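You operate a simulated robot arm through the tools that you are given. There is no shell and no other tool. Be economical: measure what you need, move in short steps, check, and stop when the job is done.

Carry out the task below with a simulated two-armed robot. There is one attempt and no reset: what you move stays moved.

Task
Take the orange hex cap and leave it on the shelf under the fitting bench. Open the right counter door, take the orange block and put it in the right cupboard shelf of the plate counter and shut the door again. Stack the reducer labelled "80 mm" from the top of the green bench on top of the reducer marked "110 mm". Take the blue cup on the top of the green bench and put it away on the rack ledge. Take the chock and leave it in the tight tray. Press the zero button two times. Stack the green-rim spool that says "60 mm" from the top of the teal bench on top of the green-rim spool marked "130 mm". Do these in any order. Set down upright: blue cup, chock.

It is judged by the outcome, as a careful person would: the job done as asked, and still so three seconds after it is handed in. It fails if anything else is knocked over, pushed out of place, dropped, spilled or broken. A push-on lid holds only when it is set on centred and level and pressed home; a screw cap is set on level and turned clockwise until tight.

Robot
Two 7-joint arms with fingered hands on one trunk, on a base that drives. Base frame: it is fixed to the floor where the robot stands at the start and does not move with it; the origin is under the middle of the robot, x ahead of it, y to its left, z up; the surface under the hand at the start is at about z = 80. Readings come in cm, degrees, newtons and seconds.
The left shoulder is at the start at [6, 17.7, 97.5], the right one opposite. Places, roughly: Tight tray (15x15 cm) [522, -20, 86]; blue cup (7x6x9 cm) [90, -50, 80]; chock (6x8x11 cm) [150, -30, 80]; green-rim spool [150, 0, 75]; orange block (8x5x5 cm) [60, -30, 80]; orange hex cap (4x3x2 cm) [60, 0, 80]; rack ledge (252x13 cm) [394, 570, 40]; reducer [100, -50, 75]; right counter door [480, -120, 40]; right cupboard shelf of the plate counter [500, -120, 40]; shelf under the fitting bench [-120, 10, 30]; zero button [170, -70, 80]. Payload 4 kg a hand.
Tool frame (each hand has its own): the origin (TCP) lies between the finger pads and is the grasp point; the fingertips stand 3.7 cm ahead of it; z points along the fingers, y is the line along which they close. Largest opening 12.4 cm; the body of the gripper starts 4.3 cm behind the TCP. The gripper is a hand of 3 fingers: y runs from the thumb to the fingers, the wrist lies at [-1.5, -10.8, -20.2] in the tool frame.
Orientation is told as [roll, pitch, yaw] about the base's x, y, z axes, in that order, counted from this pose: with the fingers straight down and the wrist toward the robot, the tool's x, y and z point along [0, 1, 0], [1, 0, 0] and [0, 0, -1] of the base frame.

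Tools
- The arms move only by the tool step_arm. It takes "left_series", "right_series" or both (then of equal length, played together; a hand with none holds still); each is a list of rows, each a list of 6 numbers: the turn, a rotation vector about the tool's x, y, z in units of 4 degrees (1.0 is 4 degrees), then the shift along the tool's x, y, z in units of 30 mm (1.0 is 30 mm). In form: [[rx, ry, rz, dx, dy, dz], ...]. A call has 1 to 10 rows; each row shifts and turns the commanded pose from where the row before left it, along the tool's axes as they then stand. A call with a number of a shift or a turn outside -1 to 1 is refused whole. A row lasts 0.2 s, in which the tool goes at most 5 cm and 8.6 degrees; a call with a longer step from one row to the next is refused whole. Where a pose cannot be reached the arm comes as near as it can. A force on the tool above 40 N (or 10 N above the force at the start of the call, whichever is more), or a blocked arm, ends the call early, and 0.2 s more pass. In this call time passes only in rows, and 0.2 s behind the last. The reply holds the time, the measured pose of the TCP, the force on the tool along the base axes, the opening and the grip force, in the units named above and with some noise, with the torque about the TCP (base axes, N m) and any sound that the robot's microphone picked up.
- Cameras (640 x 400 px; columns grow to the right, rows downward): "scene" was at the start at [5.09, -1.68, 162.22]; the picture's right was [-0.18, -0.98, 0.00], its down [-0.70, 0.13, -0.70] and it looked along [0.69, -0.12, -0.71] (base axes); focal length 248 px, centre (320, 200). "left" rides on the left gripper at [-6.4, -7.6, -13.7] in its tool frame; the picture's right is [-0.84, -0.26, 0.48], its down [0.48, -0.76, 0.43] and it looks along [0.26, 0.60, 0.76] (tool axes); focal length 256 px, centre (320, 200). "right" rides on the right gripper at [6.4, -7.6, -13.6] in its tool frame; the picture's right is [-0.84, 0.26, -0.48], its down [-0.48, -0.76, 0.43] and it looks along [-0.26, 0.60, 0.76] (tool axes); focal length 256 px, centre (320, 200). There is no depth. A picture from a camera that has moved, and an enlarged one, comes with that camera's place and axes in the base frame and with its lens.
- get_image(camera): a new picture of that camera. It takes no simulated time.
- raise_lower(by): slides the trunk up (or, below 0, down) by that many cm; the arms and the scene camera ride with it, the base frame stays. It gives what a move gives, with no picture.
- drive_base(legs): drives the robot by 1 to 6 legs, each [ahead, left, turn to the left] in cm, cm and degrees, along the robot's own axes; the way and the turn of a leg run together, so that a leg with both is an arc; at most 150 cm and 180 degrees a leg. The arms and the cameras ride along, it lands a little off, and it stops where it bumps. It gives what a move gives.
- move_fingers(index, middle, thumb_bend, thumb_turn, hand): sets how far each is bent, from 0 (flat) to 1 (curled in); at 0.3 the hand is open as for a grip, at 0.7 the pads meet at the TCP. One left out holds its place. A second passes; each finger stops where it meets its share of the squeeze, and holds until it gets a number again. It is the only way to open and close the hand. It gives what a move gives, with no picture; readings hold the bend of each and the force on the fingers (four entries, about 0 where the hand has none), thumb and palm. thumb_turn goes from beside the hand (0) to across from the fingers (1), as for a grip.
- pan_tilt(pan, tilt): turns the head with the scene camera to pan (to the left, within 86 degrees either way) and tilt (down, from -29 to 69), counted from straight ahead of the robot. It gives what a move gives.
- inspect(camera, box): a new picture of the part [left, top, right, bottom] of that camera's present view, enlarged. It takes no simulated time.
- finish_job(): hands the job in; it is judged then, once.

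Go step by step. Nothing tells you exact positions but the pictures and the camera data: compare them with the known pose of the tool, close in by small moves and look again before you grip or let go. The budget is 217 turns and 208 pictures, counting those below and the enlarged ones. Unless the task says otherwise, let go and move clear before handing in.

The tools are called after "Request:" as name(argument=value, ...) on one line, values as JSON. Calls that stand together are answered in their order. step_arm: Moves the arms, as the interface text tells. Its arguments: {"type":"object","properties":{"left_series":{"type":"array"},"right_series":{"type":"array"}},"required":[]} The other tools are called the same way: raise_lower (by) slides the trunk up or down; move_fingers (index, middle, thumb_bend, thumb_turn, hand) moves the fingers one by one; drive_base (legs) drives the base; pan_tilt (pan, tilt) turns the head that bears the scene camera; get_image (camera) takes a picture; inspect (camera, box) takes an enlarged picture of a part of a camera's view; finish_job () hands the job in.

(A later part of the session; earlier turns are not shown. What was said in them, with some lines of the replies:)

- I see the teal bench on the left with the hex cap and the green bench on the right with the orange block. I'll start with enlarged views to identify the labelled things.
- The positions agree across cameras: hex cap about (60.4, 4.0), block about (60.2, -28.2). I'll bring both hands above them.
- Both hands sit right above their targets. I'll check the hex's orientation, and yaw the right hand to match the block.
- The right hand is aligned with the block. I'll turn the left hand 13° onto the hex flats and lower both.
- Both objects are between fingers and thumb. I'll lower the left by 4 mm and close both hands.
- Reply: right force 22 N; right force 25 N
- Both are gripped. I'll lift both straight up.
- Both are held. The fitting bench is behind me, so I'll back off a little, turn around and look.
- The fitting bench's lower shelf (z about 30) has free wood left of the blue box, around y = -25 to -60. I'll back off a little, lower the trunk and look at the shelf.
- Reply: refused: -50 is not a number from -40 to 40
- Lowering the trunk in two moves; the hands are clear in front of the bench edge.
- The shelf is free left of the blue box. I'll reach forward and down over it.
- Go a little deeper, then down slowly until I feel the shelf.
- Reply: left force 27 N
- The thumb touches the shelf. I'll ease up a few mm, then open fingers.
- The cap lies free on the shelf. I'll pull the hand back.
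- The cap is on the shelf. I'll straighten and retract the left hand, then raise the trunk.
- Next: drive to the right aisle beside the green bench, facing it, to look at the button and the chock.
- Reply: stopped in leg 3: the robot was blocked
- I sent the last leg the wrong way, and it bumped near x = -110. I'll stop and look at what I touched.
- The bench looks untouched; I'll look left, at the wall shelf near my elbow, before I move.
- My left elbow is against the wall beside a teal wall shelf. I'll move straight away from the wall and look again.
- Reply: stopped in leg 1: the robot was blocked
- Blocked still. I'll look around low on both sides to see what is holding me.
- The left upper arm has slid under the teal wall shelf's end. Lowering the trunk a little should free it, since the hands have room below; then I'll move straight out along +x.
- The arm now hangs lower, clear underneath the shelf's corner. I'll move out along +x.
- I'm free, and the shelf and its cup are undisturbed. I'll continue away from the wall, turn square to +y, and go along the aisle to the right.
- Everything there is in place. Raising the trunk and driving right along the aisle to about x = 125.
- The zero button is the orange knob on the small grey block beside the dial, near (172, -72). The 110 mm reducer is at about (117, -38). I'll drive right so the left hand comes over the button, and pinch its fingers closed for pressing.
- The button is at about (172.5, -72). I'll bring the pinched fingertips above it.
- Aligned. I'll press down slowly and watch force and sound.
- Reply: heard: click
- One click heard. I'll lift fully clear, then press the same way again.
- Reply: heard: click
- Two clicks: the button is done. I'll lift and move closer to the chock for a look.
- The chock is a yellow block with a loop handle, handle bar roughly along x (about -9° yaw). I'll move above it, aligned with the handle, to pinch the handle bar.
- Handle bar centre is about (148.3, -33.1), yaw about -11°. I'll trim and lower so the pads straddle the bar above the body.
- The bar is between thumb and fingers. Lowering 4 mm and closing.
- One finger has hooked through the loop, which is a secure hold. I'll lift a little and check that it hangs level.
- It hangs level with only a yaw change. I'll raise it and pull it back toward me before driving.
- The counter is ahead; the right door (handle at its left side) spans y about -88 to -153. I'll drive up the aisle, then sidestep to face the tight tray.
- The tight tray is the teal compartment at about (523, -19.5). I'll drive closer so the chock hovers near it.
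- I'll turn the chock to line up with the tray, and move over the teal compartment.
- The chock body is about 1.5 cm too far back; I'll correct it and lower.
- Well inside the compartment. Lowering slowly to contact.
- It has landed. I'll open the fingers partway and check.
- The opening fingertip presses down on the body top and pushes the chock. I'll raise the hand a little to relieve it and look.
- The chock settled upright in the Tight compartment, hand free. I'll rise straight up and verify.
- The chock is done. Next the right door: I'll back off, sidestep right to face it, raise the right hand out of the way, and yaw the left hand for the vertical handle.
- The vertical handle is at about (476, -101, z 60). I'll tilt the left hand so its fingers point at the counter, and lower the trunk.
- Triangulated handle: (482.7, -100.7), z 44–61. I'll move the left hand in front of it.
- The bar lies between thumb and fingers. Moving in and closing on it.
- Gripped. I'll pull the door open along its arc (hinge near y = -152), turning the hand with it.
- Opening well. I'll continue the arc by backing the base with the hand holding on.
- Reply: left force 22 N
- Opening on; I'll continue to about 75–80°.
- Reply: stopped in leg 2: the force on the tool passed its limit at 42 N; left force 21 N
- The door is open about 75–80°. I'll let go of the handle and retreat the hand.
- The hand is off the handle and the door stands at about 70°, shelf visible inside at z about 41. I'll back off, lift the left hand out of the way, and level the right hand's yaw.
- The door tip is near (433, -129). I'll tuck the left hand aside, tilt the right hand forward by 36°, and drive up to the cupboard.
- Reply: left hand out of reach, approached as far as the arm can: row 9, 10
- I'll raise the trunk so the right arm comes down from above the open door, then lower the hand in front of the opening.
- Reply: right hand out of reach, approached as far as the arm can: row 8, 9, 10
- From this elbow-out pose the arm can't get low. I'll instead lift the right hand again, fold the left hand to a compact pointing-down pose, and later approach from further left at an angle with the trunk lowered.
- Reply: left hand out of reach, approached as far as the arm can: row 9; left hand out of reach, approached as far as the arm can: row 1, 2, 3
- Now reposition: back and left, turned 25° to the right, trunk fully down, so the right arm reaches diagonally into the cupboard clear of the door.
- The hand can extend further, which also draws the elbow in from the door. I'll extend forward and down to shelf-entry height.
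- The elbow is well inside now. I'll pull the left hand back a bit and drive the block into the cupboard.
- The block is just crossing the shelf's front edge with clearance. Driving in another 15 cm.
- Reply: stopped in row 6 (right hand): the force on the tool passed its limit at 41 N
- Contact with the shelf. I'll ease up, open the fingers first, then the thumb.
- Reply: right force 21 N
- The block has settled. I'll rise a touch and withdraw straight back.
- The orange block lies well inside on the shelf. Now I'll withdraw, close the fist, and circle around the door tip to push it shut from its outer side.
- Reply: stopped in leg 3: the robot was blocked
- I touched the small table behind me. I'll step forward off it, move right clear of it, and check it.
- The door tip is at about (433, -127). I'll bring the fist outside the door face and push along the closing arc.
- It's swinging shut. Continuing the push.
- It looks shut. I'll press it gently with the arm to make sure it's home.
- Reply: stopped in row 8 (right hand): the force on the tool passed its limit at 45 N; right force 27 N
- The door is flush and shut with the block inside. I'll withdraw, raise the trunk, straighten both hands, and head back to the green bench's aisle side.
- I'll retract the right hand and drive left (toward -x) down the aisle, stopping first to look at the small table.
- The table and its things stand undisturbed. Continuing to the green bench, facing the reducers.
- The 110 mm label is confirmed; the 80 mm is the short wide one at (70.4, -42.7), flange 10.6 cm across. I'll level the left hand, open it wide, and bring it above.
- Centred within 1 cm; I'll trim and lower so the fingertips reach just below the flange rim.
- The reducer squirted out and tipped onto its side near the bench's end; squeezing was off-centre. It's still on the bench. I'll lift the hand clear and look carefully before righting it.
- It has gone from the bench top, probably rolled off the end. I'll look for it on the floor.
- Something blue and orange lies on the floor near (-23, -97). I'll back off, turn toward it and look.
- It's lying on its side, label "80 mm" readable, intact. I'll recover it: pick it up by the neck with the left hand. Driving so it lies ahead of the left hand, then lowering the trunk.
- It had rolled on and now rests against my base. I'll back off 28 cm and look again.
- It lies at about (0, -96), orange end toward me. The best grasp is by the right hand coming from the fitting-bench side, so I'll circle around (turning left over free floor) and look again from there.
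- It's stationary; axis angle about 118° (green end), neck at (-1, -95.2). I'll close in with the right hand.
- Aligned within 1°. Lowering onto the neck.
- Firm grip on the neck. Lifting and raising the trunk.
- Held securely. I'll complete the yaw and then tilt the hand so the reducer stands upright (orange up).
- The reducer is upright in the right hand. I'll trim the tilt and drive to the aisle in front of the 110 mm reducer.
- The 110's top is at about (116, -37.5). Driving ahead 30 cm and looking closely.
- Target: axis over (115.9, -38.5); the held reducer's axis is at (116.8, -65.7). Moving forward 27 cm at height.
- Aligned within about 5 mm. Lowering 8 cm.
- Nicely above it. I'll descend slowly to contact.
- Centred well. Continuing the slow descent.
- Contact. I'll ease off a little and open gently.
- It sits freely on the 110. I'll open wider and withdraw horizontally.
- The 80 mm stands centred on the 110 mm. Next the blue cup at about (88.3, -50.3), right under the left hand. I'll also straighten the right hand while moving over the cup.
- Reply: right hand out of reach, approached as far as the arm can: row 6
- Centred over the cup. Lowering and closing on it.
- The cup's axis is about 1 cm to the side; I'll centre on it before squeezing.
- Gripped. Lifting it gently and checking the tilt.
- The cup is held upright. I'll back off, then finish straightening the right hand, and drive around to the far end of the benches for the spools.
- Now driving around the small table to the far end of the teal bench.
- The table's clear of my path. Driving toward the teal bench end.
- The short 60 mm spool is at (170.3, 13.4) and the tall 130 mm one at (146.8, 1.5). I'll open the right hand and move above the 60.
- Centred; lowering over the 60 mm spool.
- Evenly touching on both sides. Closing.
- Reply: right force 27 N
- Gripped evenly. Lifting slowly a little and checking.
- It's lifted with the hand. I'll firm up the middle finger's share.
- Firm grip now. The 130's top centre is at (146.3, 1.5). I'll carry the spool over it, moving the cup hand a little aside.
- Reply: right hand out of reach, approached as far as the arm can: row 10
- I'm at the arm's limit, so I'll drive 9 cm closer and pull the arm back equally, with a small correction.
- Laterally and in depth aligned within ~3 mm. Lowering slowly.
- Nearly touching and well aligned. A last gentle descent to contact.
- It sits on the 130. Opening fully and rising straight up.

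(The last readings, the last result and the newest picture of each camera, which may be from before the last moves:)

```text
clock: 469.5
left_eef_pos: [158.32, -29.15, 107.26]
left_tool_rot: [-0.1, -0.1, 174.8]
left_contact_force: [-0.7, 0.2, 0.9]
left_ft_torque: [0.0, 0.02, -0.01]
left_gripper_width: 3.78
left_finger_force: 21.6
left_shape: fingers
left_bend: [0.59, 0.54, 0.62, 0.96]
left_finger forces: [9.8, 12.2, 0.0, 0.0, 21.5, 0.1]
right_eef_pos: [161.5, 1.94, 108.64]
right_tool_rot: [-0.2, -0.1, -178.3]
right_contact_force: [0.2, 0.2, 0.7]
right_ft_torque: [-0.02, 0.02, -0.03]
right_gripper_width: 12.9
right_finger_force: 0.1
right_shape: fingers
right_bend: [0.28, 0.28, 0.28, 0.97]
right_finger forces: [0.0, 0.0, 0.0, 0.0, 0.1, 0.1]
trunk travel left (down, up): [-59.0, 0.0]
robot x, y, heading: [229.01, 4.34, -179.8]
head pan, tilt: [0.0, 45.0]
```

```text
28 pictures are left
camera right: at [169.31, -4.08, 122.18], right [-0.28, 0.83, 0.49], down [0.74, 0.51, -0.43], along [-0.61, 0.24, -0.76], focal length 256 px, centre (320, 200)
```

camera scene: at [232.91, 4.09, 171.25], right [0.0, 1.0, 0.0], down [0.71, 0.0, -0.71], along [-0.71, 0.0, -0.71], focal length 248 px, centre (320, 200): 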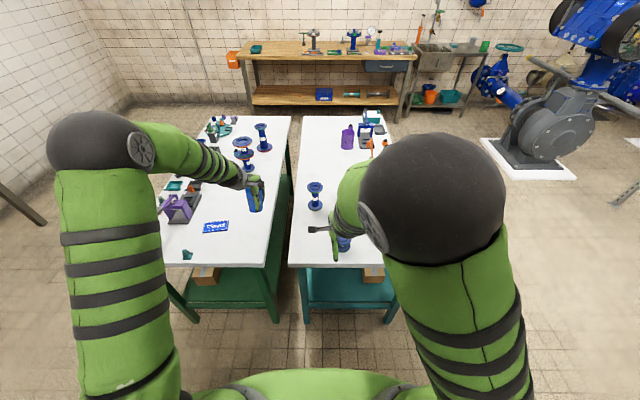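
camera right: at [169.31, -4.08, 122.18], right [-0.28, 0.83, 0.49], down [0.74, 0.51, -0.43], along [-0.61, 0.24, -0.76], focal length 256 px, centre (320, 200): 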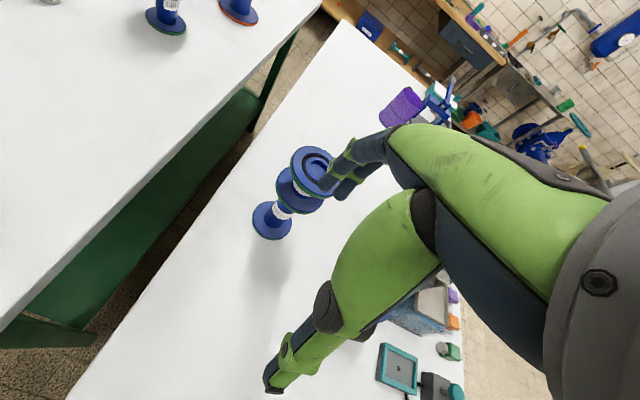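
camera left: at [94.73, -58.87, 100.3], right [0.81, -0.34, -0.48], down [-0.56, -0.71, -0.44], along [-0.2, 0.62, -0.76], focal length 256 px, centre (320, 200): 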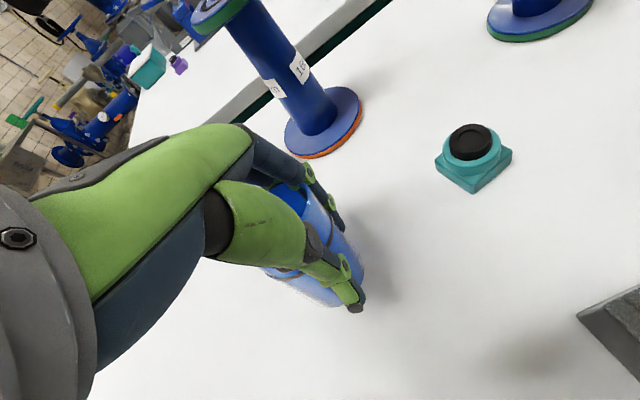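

The 60 stands on the 130. Last: the cup to the rack ledge, far along +y. I'll back off, turn that way and look.

Request:
drive_base(legs=[[-80, 0, 0], [0, 0, -90]])

Request:
pan_tilt(pan=0, tilt=15)

Request:
get_image(camera="scene")

```text
clock: 477.6
left_eef_pos: [273.65, 75.27, 107.08]
left_tool_rot: [0.1, 0.0, 84.9]
left_contact_force: [0.5, 0.2, -0.3]
left_ft_torque: [0.0, -0.03, -0.02]
left_gripper_width: 3.71
left_finger_force: 21.1
left_shape: fingers
left_bend: [0.59, 0.54, 0.62, 0.96]
left_finger forces: [9.5, 11.8, 0.1, 0.1, 20.6, 0.0]
right_eef_pos: [304.67, 72.13, 108.58]
right_tool_rot: [-0.2, 0.0, 91.9]
right_contact_force: [0.3, 0.1, 0.3]
right_ft_torque: [0.0, 0.04, 0.0]
right_gripper_width: 12.9
right_finger_force: 0.1
right_shape: fingers
right_bend: [0.28, 0.28, 0.28, 0.97]
right_finger forces: [0.0, 0.0, 0.0, 0.0, 0.0, 0.1]
trunk travel left (down, up): [-59.0, 0.0]
robot x, y, heading: [307.07, 4.62, 90.4]
head pan, tilt: [0.0, 45.0]
```

```text
clock: 478.5
left_eef_pos: [273.54, 75.27, 107.17]
left_tool_rot: [0.0, 0.0, 84.9]
left_contact_force: [0.1, 0.6, 0.2]
left_ft_torque: [0.01, 0.0, 0.02]
left_gripper_width: 3.73
left_finger_force: 20.9
left_shape: fingers
left_bend: [0.59, 0.54, 0.62, 0.96]
left_finger forces: [9.4, 11.8, 0.0, 0.1, 20.6, 0.0]
right_eef_pos: [304.69, 72.11, 108.5]
right_tool_rot: [-0.2, 0.0, 91.9]
right_contact_force: [-0.1, 0.4, -0.2]
right_ft_torque: [-0.01, 0.01, 0.01]
right_gripper_width: 12.86
right_finger_force: 0.1
right_shape: fingers
right_bend: [0.28, 0.28, 0.28, 0.97]
right_finger forces: [0.0, 0.1, 0.0, 0.0, 0.0, 0.1]
trunk travel left (down, up): [-59.0, 0.0]
robot x, y, heading: [307.42, 4.4, 90.3]
head pan, tilt: [0.0, 15.0]
```

```text
27 pictures are left
camera scene: at [307.26, 10.66, 175.93], right [1.0, 0.0, 0.0], down [0.0, -0.26, -0.97], along [0.0, 0.97, -0.26], focal length 248 px, centre (320, 200)
```

scene: 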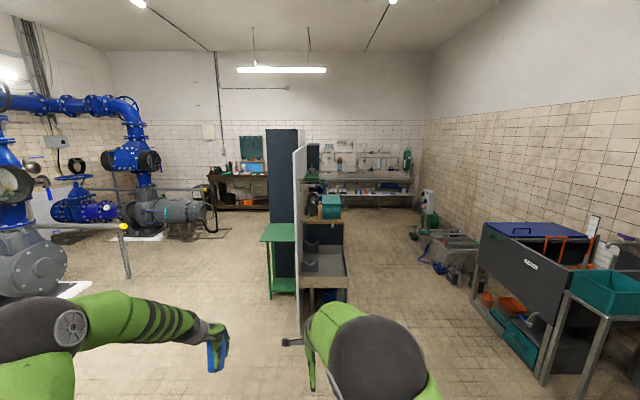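

Request:
inspect(camera="scene", box=[295, 130, 435, 225])

```text
4.21 times, centred on (365, 178) of scene
camera zoom: at [307.26, 10.66, 175.93], right [1.0, 0.0, 0.0], down [0.0, -0.26, -0.97], along [0.0, 0.97, -0.26], focal length 1046 px, centre (130, 295)
```

zoom: 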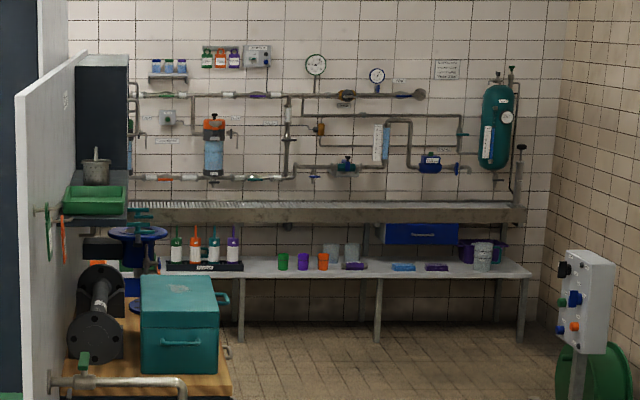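

The rack ledge is the low shelf along the far wall (z 40) under a trough. I'll drive down the corridor on the right, in stages.

Request:
drive_base(legs=[[95, 0, 0], [0, -108, 0], [140, 0, 0], [110, 0, 0]])

Request:
pan_tilt(pan=0, tilt=35)

Request:
get_image(camera="scene")

```text
clock: 500.1
left_eef_pos: [376.83, 416.06, 107.18]
left_tool_rot: [-0.1, -0.1, 85.8]
left_contact_force: [0.1, 0.5, -0.3]
left_ft_torque: [-0.03, -0.01, -0.02]
left_gripper_width: 3.74
left_finger_force: 21.3
left_shape: fingers
left_bend: [0.59, 0.54, 0.62, 0.96]
left_finger forces: [9.6, 11.9, 0.0, 0.0, 20.6, 0.0]
right_eef_pos: [408.06, 413.43, 108.59]
right_tool_rot: [-0.2, -0.1, 92.8]
right_contact_force: [0.6, -0.1, 0.4]
right_ft_torque: [-0.01, -0.03, 0.0]
right_gripper_width: 12.87
right_finger_force: 0.0
right_shape: fingers
right_bend: [0.28, 0.28, 0.28, 0.97]
right_finger forces: [0.0, 0.0, 0.0, 0.0, 0.0, 0.0]
trunk travel left (down, up): [-59.0, 0.0]
robot x, y, heading: [411.79, 345.66, 91.2]
head pan, tilt: [0.0, 15.0]
```

```text
clock: 501.0
left_eef_pos: [376.92, 415.97, 107.17]
left_tool_rot: [0.1, 0.0, 86.0]
left_contact_force: [-0.3, 0.2, -0.5]
left_ft_torque: [0.02, 0.01, -0.02]
left_gripper_width: 3.69
left_finger_force: 21.2
left_shape: fingers
left_bend: [0.59, 0.54, 0.62, 0.96]
left_finger forces: [9.6, 12.0, 0.1, 0.1, 20.6, 0.0]
right_eef_pos: [407.98, 413.35, 108.48]
right_tool_rot: [-0.3, 0.0, 92.9]
right_contact_force: [0.0, 1.3, -0.1]
right_ft_torque: [0.01, 0.01, 0.04]
right_gripper_width: 12.88
right_finger_force: 0.1
right_shape: fingers
right_bend: [0.28, 0.28, 0.28, 0.97]
right_finger forces: [0.0, 0.1, 0.1, 0.0, 0.0, 0.0]
trunk travel left (down, up): [-59.0, 0.0]
robot x, y, heading: [411.61, 345.98, 91.2]
head pan, tilt: [0.0, 35.0]
```

```text
25 pictures are left
camera scene: at [411.64, 351.45, 172.74], right [1.0, 0.02, 0.0], down [0.01, -0.57, -0.82], along [-0.02, 0.82, -0.57], focal length 248 px, centre (320, 200)
```

scene: 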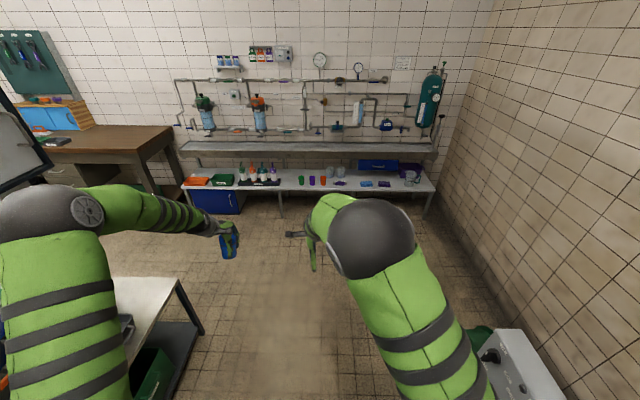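

Request:
inspect(camera="scene", box=[170, 130, 450, 230])

```text
2.29 times, centred on (310, 180) of scene
camera zoom: at [411.64, 351.45, 172.74], right [1.0, 0.02, 0.0], down [0.01, -0.57, -0.82], along [-0.02, 0.82, -0.57], focal length 568 px, centre (343, 246)
```

zoom: 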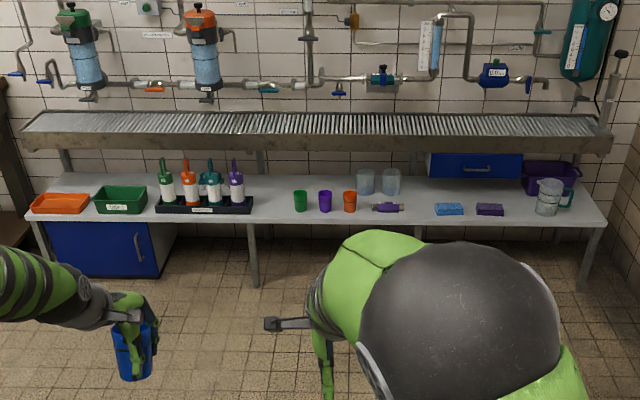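

There's a free spot on the ledge's front strip at about x = 380, between the bottle tray and the green cup, in front of the trough (trough front y about 575). I'll drive up, then lower the trunk with the cup still in front of the ledge.

Request:
drive_base(legs=[[130, 0, -1.2]])

Request:
raise_lower(by=-40)

Request:
raise_lower(by=-8)

Request:
get_image(camera="scene")

Request:
get_image(camera="left")

```text
clock: 507.5
left_eef_pos: [380.56, 547.68, 107.13]
left_tool_rot: [0.1, 0.1, 83.2]
left_contact_force: [-0.3, 0.8, -1.6]
left_ft_torque: [0.0, -0.02, 0.01]
left_gripper_width: 3.72
left_finger_force: 21.0
left_shape: fingers
left_bend: [0.59, 0.54, 0.62, 0.96]
left_finger forces: [9.5, 12.0, 0.0, 0.1, 20.6, 0.0]
right_eef_pos: [411.41, 543.63, 108.5]
right_tool_rot: [-0.2, -0.1, 90.2]
right_contact_force: [-0.1, -0.7, -0.5]
right_ft_torque: [-0.01, 0.01, -0.03]
right_gripper_width: 12.87
right_finger_force: 0.0
right_shape: fingers
right_bend: [0.28, 0.28, 0.28, 0.97]
right_finger forces: [0.0, 0.0, 0.1, 0.1, 0.0, 0.1]
trunk travel left (down, up): [-59.0, 0.0]
robot x, y, heading: [412.1, 475.98, 88.6]
head pan, tilt: [0.0, 35.0]
```

```text
clock: 511.3
left_eef_pos: [380.58, 547.54, 67.19]
left_tool_rot: [0.1, 0.0, 83.3]
left_contact_force: [0.4, -0.1, -1.1]
left_ft_torque: [0.03, -0.01, -0.02]
left_gripper_width: 3.72
left_finger_force: 21.0
left_shape: fingers
left_bend: [0.59, 0.54, 0.62, 0.96]
left_finger forces: [9.5, 11.9, 0.0, 0.0, 20.7, 0.0]
right_eef_pos: [411.54, 543.53, 68.49]
right_tool_rot: [-0.1, 0.1, 90.2]
right_contact_force: [-0.3, 0.1, 0.8]
right_ft_torque: [0.01, 0.0, 0.02]
right_gripper_width: 12.87
right_finger_force: 0.1
right_shape: fingers
right_bend: [0.28, 0.28, 0.28, 0.97]
right_finger forces: [0.1, 0.1, 0.0, 0.0, 0.0, 0.0]
trunk travel left (down, up): [-19.0, 40.0]
robot x, y, heading: [411.93, 475.58, 88.8]
head pan, tilt: [0.0, 35.0]
```

```text
clock: 512.5
left_eef_pos: [380.5, 547.54, 59.16]
left_tool_rot: [0.1, -0.1, 83.2]
left_contact_force: [0.4, 0.0, 0.7]
left_ft_torque: [-0.01, 0.01, 0.0]
left_gripper_width: 3.73
left_finger_force: 21.2
left_shape: fingers
left_bend: [0.59, 0.54, 0.62, 0.96]
left_finger forces: [9.5, 12.0, 0.0, 0.0, 20.6, 0.0]
right_eef_pos: [411.48, 543.54, 60.64]
right_tool_rot: [-0.2, 0.0, 90.4]
right_contact_force: [-0.1, -1.0, 1.0]
right_ft_torque: [0.05, 0.01, -0.01]
right_gripper_width: 12.89
right_finger_force: 0.1
right_shape: fingers
right_bend: [0.28, 0.28, 0.28, 0.97]
right_finger forces: [0.0, 0.0, 0.0, 0.0, 0.0, 0.1]
trunk travel left (down, up): [-11.0, 48.0]
robot x, y, heading: [411.75, 475.92, 88.2]
head pan, tilt: [0.0, 35.0]
```

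```text
23 pictures are left
camera scene: at [412.19, 481.48, 124.74], right [1.0, -0.03, 0.0], down [-0.01, -0.57, -0.82], along [0.02, 0.82, -0.57], focal length 248 px, centre (320, 200)
```

scene: 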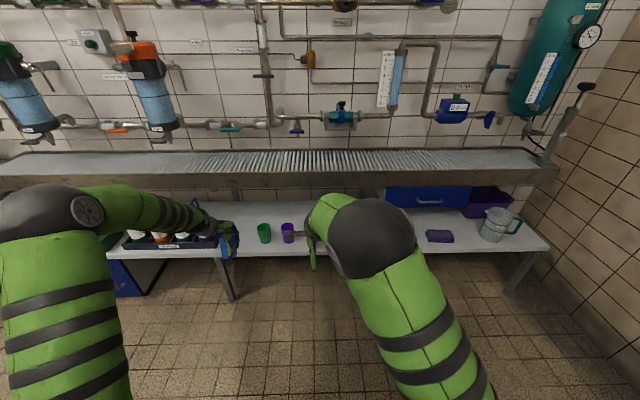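

```text
22 pictures are left
camera left: at [385.9, 539.19, 72.88], right [0.8, -0.35, -0.48], down [-0.57, -0.7, -0.43], along [-0.18, 0.62, -0.76], focal length 256 px, centre (320, 200)
```

left: 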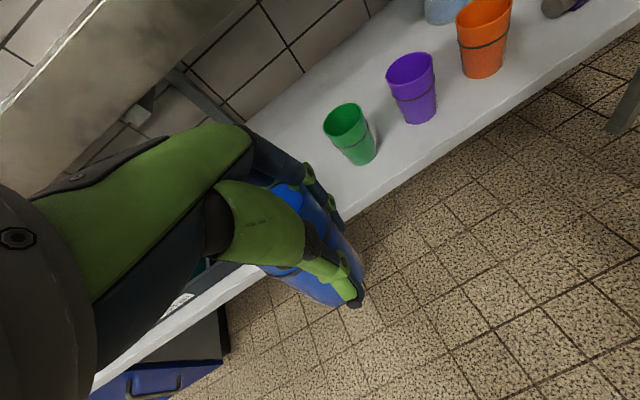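

Green cup stands at about (387.6, 568) and the bottle tray ends at x = 368, so I'll set this cup at about (376.5, 567.5). Moving in over the ledge.

Request:
step_arm(left_series=[[0, 0, 0, 0.2, 0.647, 0], [0, 0, 0, 0.2, 0.647, 0], [0, 0, 0, 0.2, 0.647, 0], [0, 0, 0, 0.2, 0.647, 0], [0, 0, 0, 0.2, 0.647, 0], [0, 0, 0, 0.2, 0.647, 0.1], [0, 0, 0, 0.2, 0.647, 0.2], [0, 0, 0, 0.2, 0.647, 0.4], [0, 0, 0, 0.2, 0.647, 0.5], [0, 0, 0, 0.2, 0.647, 0.5]])

Request:
get_image(camera="left")

Request:
inspect(camera="scene", box=[160, 170, 310, 290])

```text
clock: 514.7
left_eef_pos: [376.74, 567.61, 54.12]
left_tool_rot: [0.2, 0.0, 83.3]
left_contact_force: [-0.2, 0.6, -0.1]
left_ft_torque: [-0.01, -0.04, 0.0]
left_gripper_width: 3.7
left_finger_force: 20.5
left_shape: fingers
left_bend: [0.59, 0.54, 0.62, 0.96]
left_finger forces: [9.3, 11.9, 0.0, 0.0, 20.4, 0.0]
right_eef_pos: [411.44, 543.51, 60.61]
right_tool_rot: [-0.2, 0.0, 90.3]
right_contact_force: [-0.4, 0.1, -0.3]
right_ft_torque: [-0.01, -0.01, 0.0]
right_gripper_width: 12.91
right_finger_force: 0.1
right_shape: fingers
right_bend: [0.28, 0.28, 0.28, 0.97]
right_finger forces: [0.1, 0.0, 0.1, 0.1, 0.1, 0.0]
trunk travel left (down, up): [-11.0, 48.0]
robot x, y, heading: [411.99, 475.75, 88.4]
head pan, tilt: [0.0, 35.0]
```

```text
21 pictures are left
camera left: at [382.21, 559.22, 67.75], right [0.8, -0.35, -0.48], down [-0.57, -0.7, -0.43], along [-0.18, 0.62, -0.76], focal length 256 px, centre (320, 200)
```

left: 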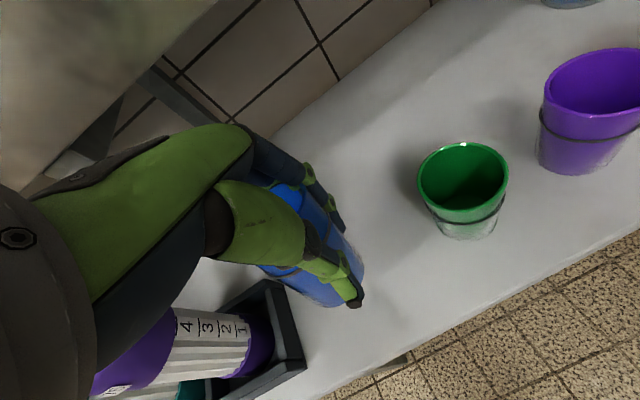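

```text
3.33 times, centred on (235, 230) of scene
camera zoom: at [412.18, 481.48, 124.74], right [1.0, -0.02, 0.0], down [-0.01, -0.57, -0.82], along [0.02, 0.82, -0.57], focal length 828 px, centre (603, 100)
```

zoom: 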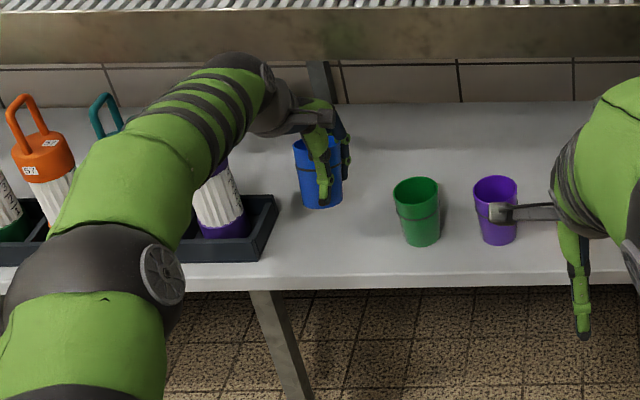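

The cup hovers at (376, 567) with room on both sides. Lowering it to the ledge.

Request:
step_arm(left_series=[[0, 0, 0, 0, 0, 0.4], [0, 0, 0, 0, 0, 0.4], [0, 0, 0, 0, 0, 0.4], [0, 0, 0, 0, 0, 0.3], [0, 0, 0, 0, 0, 0.15], [0, 0, 0, 0, 0, 0.1], [0, 0, 0, 0, 0, 0.1], [0, 0, 0, 0, 0, 0.1], [0, 0, 0, 0, 0, 0.1], [0, 0, 0, 0, 0, 0.1]])

Request:
inspect(camera="scene", box=[160, 170, 310, 290])

```text
clock: 516.9
left_eef_pos: [376.69, 567.45, 47.72]
left_tool_rot: [0.0, 0.0, 83.3]
left_contact_force: [0.3, -0.2, -0.5]
left_ft_torque: [-0.02, -0.01, 0.03]
left_gripper_width: 3.68
left_finger_force: 20.6
left_shape: fingers
left_bend: [0.59, 0.54, 0.62, 0.96]
left_finger forces: [9.3, 11.7, 0.1, 0.0, 20.5, 0.0]
right_eef_pos: [411.5, 543.47, 60.54]
right_tool_rot: [-0.3, 0.0, 90.4]
right_contact_force: [0.7, 0.6, 0.3]
right_ft_torque: [0.0, 0.01, -0.01]
right_gripper_width: 12.87
right_finger_force: 0.0
right_shape: fingers
right_bend: [0.28, 0.28, 0.28, 0.97]
right_finger forces: [0.0, 0.1, 0.0, 0.0, 0.0, 0.0]
trunk travel left (down, up): [-11.0, 48.0]
robot x, y, heading: [412.3, 475.45, 88.5]
head pan, tilt: [0.0, 35.0]
```

```text
3.33 times, centred on (235, 230) of scene
camera zoom: at [412.18, 481.49, 124.73], right [1.0, -0.03, 0.0], down [-0.01, -0.57, -0.82], along [0.02, 0.82, -0.57], focal length 828 px, centre (603, 100)
```

zoom: 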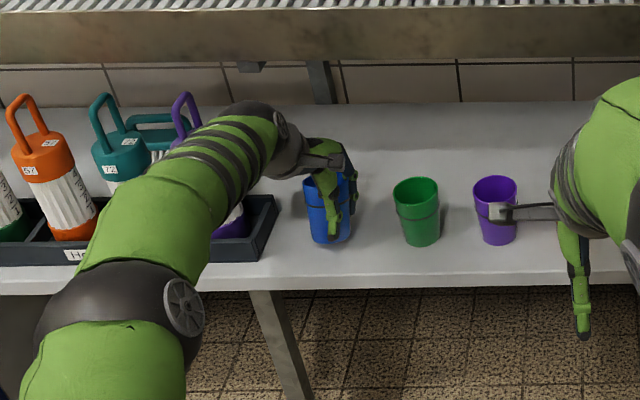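

Request:
step_arm(left_series=[[0, 0, 0, 0, 0, 0.07], [0, 0, 0, 0, 0, 0.07], [0, 0, 0, 0, 0, 0.07], [0, 0, 0, 0, 0, 0.07], [0, 0, 0, 0, 0, 0.07], [0, 0, 0, 0, 0, 0.07]])

```text
clock: 518.3
left_eef_pos: [376.91, 567.56, 46.66]
left_tool_rot: [0.1, -0.2, 83.3]
left_contact_force: [2.5, -3.1, 11.9]
left_ft_torque: [0.07, 0.0, -0.03]
left_gripper_width: 3.68
left_finger_force: 23.3
left_shape: fingers
left_bend: [0.59, 0.54, 0.62, 0.96]
left_finger forces: [10.3, 10.9, 0.1, 0.0, 25.7, 0.1]
right_eef_pos: [411.53, 543.44, 60.48]
right_tool_rot: [-0.3, 0.0, 90.3]
right_contact_force: [-0.8, -1.3, 1.3]
right_ft_torque: [0.0, 0.0, 0.02]
right_gripper_width: 12.88
right_finger_force: 0.0
right_shape: fingers
right_bend: [0.28, 0.28, 0.28, 0.97]
right_finger forces: [0.0, 0.1, 0.1, 0.0, 0.1, 0.1]
trunk travel left (down, up): [-11.0, 48.0]
robot x, y, heading: [411.97, 476.09, 88.7]
head pan, tilt: [0.0, 35.0]
```

Contact with the ledge. Opening gently.

Request:
move_fingers(hand="left", index=0.48, middle=0.45, thumb_bend=0.5)

Request:
get_image(camera="left")

Request:
inspect(camera="scene", box=[160, 170, 310, 290])

```text
clock: 519.3
left_eef_pos: [376.75, 567.42, 46.34]
left_tool_rot: [0.1, 0.0, 83.2]
left_contact_force: [-0.7, 0.5, -0.1]
left_ft_torque: [0.0, 0.02, 0.03]
left_gripper_width: 6.51
left_finger_force: 0.0
left_shape: fingers
left_bend: [0.48, 0.45, 0.5, 0.97]
left_finger forces: [0.0, 0.0, 0.1, 0.0, 0.0, 0.0]
right_eef_pos: [411.52, 543.55, 60.56]
right_tool_rot: [-0.3, -0.1, 90.4]
right_contact_force: [0.2, -0.2, 0.2]
right_ft_torque: [0.01, 0.01, 0.04]
right_gripper_width: 12.88
right_finger_force: 0.1
right_shape: fingers
right_bend: [0.28, 0.28, 0.28, 0.97]
right_finger forces: [0.1, 0.0, 0.0, 0.0, 0.1, 0.0]
trunk travel left (down, up): [-11.0, 48.0]
robot x, y, heading: [411.85, 475.87, 88.6]
head pan, tilt: [0.0, 35.0]
```

```text
18 pictures are left
camera left: at [382.26, 559.18, 60.04], right [0.8, -0.35, -0.48], down [-0.57, -0.7, -0.43], along [-0.18, 0.62, -0.76], focal length 256 px, centre (320, 200)
```

left: 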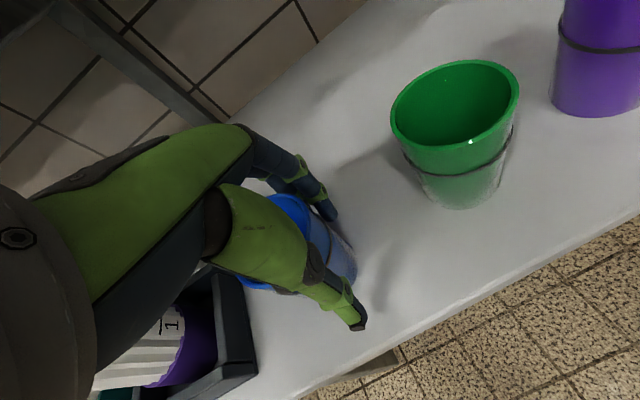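

```text
3.33 times, centred on (235, 230) of scene
camera zoom: at [412.18, 481.49, 124.73], right [1.0, -0.03, 0.0], down [-0.01, -0.57, -0.82], along [0.02, 0.82, -0.57], focal length 828 px, centre (603, 100)
```

zoom: 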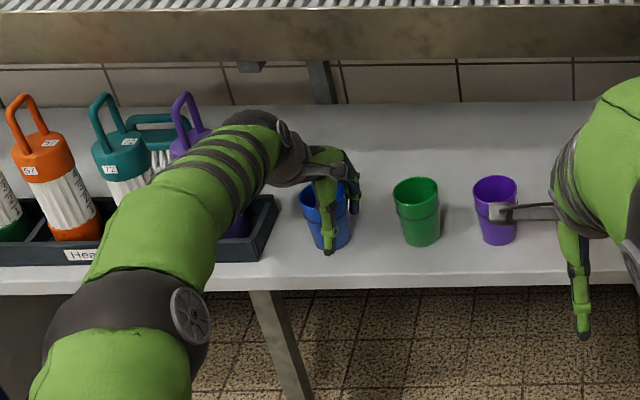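

The cup stands upright on the ledge. Opening wider, rising above its rim, and pulling back.

Request:
move_fingers(hand="left", index=0.36, middle=0.36, thumb_bend=0.36)

Request:
step_arm(left_series=[[0, 0, 0, 0, 0, -0.3], [0, 0, 0, 0, 0, -0.5], [0, 0, 0, 0, 0, -0.7], [0, 0, 0, 0, 0, -0.8], [0, 0, 0, 0, 0, -0.8], [0, 0, 0, 0, -0.3, -0.3], [0, 0, 0, 0, -0.8, 0], [0, 0, 0, 0, -1, 0], [0, 0, 0, 0, -1, 0], [0, 0, 0, 0, -1, 0]])

Request:
inspect(camera="scene", box=[140, 170, 310, 290])

```text
clock: 520.3
left_eef_pos: [376.88, 567.61, 46.35]
left_tool_rot: [0.1, 0.0, 83.3]
left_contact_force: [-0.7, 0.0, -0.1]
left_ft_torque: [0.01, 0.05, 0.0]
left_gripper_width: 10.53
left_finger_force: 0.0
left_shape: fingers
left_bend: [0.36, 0.36, 0.36, 0.97]
left_finger forces: [0.1, 0.1, 0.0, 0.1, 0.0, 0.1]
right_eef_pos: [411.51, 543.6, 60.52]
right_tool_rot: [-0.2, 0.0, 90.3]
right_contact_force: [-0.7, -1.1, -0.4]
right_ft_torque: [0.0, -0.02, 0.0]
right_gripper_width: 12.89
right_finger_force: 0.0
right_shape: fingers
right_bend: [0.28, 0.28, 0.28, 0.97]
right_finger forces: [0.1, 0.0, 0.1, 0.0, 0.0, 0.0]
trunk travel left (down, up): [-11.0, 48.0]
robot x, y, heading: [411.88, 476.28, 88.9]
head pan, tilt: [0.0, 35.0]
```

```text
clock: 522.5
left_eef_pos: [375.28, 555.34, 56.46]
left_tool_rot: [0.1, 0.0, 83.2]
left_contact_force: [0.6, -0.5, 0.3]
left_ft_torque: [-0.01, 0.01, 0.02]
left_gripper_width: 10.51
left_finger_force: 0.1
left_shape: fingers
left_bend: [0.36, 0.36, 0.36, 0.97]
left_finger forces: [0.0, 0.0, 0.1, 0.0, 0.1, 0.0]
right_eef_pos: [411.5, 543.54, 60.52]
right_tool_rot: [-0.2, 0.0, 90.1]
right_contact_force: [-0.4, -0.1, -0.2]
right_ft_torque: [-0.04, 0.0, -0.02]
right_gripper_width: 12.88
right_finger_force: 0.1
right_shape: fingers
right_bend: [0.28, 0.28, 0.28, 0.97]
right_finger forces: [0.0, 0.1, 0.1, 0.0, 0.1, 0.1]
trunk travel left (down, up): [-11.0, 48.0]
robot x, y, heading: [411.83, 475.44, 88.7]
head pan, tilt: [0.0, 35.0]
```

```text
3.33 times, centred on (225, 230) of scene
camera zoom: at [412.19, 481.51, 124.73], right [1.0, -0.03, 0.0], down [-0.01, -0.57, -0.82], along [0.02, 0.82, -0.57], focal length 828 px, centre (637, 100)
```

zoom: 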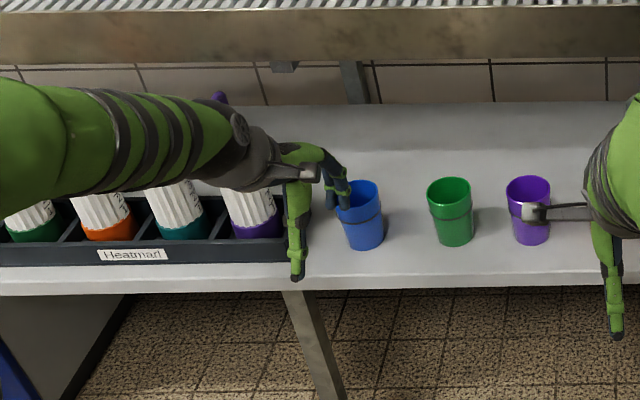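

The cup stands upright. I'll raise the trunk straight up, then back away and take a final look.

Request:
raise_lower(by=25)

Request:
drive_base(legs=[[-45, 0, 0]])

Request:
inspect(camera="scene", box=[140, 110, 440, 260])

```text
clock: 525.1
left_eef_pos: [375.44, 555.37, 81.39]
left_tool_rot: [-0.1, -0.1, 83.1]
left_contact_force: [-0.6, 0.1, -0.3]
left_ft_torque: [-0.04, -0.02, 0.0]
left_gripper_width: 10.54
left_finger_force: 0.1
left_shape: fingers
left_bend: [0.36, 0.36, 0.36, 0.97]
left_finger forces: [0.1, 0.1, 0.0, 0.0, 0.1, 0.0]
right_eef_pos: [411.49, 543.49, 85.49]
right_tool_rot: [-0.2, 0.0, 90.3]
right_contact_force: [-0.5, 0.8, 0.6]
right_ft_torque: [0.02, 0.0, -0.03]
right_gripper_width: 12.89
right_finger_force: 0.1
right_shape: fingers
right_bend: [0.28, 0.28, 0.28, 0.97]
right_finger forces: [0.1, 0.1, 0.0, 0.0, 0.0, 0.1]
trunk travel left (down, up): [-36.0, 23.0]
robot x, y, heading: [412.02, 475.57, 88.6]
head pan, tilt: [0.0, 35.0]
```

```text
clock: 527.8
left_eef_pos: [374.4, 510.17, 81.54]
left_tool_rot: [0.1, -0.1, 83.0]
left_contact_force: [0.6, 0.7, -0.3]
left_ft_torque: [0.01, -0.02, -0.01]
left_gripper_width: 10.55
left_finger_force: 0.0
left_shape: fingers
left_bend: [0.36, 0.36, 0.36, 0.97]
left_finger forces: [0.0, 0.0, 0.1, 0.0, 0.0, 0.1]
right_eef_pos: [410.41, 498.23, 85.46]
right_tool_rot: [-0.2, 0.0, 90.0]
right_contact_force: [0.4, -0.2, -0.1]
right_ft_torque: [0.02, -0.02, 0.01]
right_gripper_width: 12.89
right_finger_force: 0.1
right_shape: fingers
right_bend: [0.28, 0.28, 0.28, 0.97]
right_finger forces: [0.1, 0.0, 0.0, 0.0, 0.0, 0.1]
trunk travel left (down, up): [-36.0, 23.0]
robot x, y, heading: [410.77, 430.7, 88.5]
head pan, tilt: [0.0, 35.0]
```

```text
2.13 times, centred on (290, 185) of scene
camera zoom: at [410.98, 436.2, 149.74], right [1.0, -0.03, 0.0], down [-0.02, -0.57, -0.82], along [0.02, 0.82, -0.57], focal length 530 px, centre (384, 232)
```

zoom: 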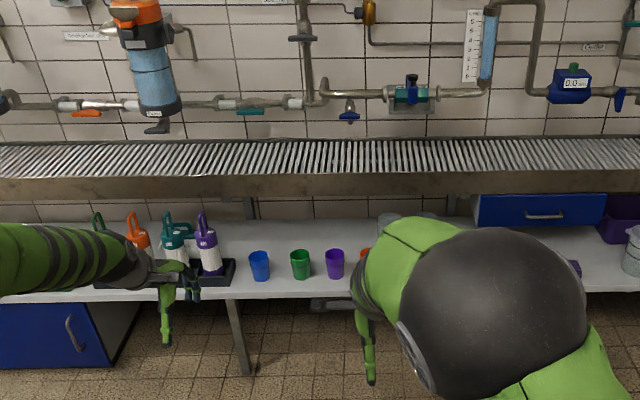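

The blue cup stands upright on the ledge, with the bottles and other cups undisturbed. All seven jobs are in place and both hands are clear, so I'm handing in.

Request:
finish_job()

```text
The job is handed in.
```

All seven jobs are in place and handed in, but two things went wrong along the way: the 80 mm reducer was dropped, and I bumped into things while driving.

- **Dropped reducer:** while I gripped the 80 mm reducer, it slipped out, tipped over and rolled off the green bench onto the floor. I picked it up, saw no damage, and stacked it on the 110 mm reducer.
- **Bumps:** a wrong drive command wedged my left arm under the wall shelf beside the fitting bench. Later I backed into the small purple table. Nothing on either had moved when I looked.

| Job | Result |
|---|---|
| Orange hex cap | On the shelf under the fitting bench |
| Orange block | On the right cupboard shelf, with the door pushed shut |
| 80 mm reducer | Standing on the 110 mm reducer |
| Blue cup | Upright on the rack ledge |
| Chock | Upright in the tight tray |
| Zero button | Pressed twice; I heard two clicks |
| 60 mm green-rim spool | Standing on the 130 mm spool |

I last saw each stack just after setting it down, and did not go back to check them before handing in.
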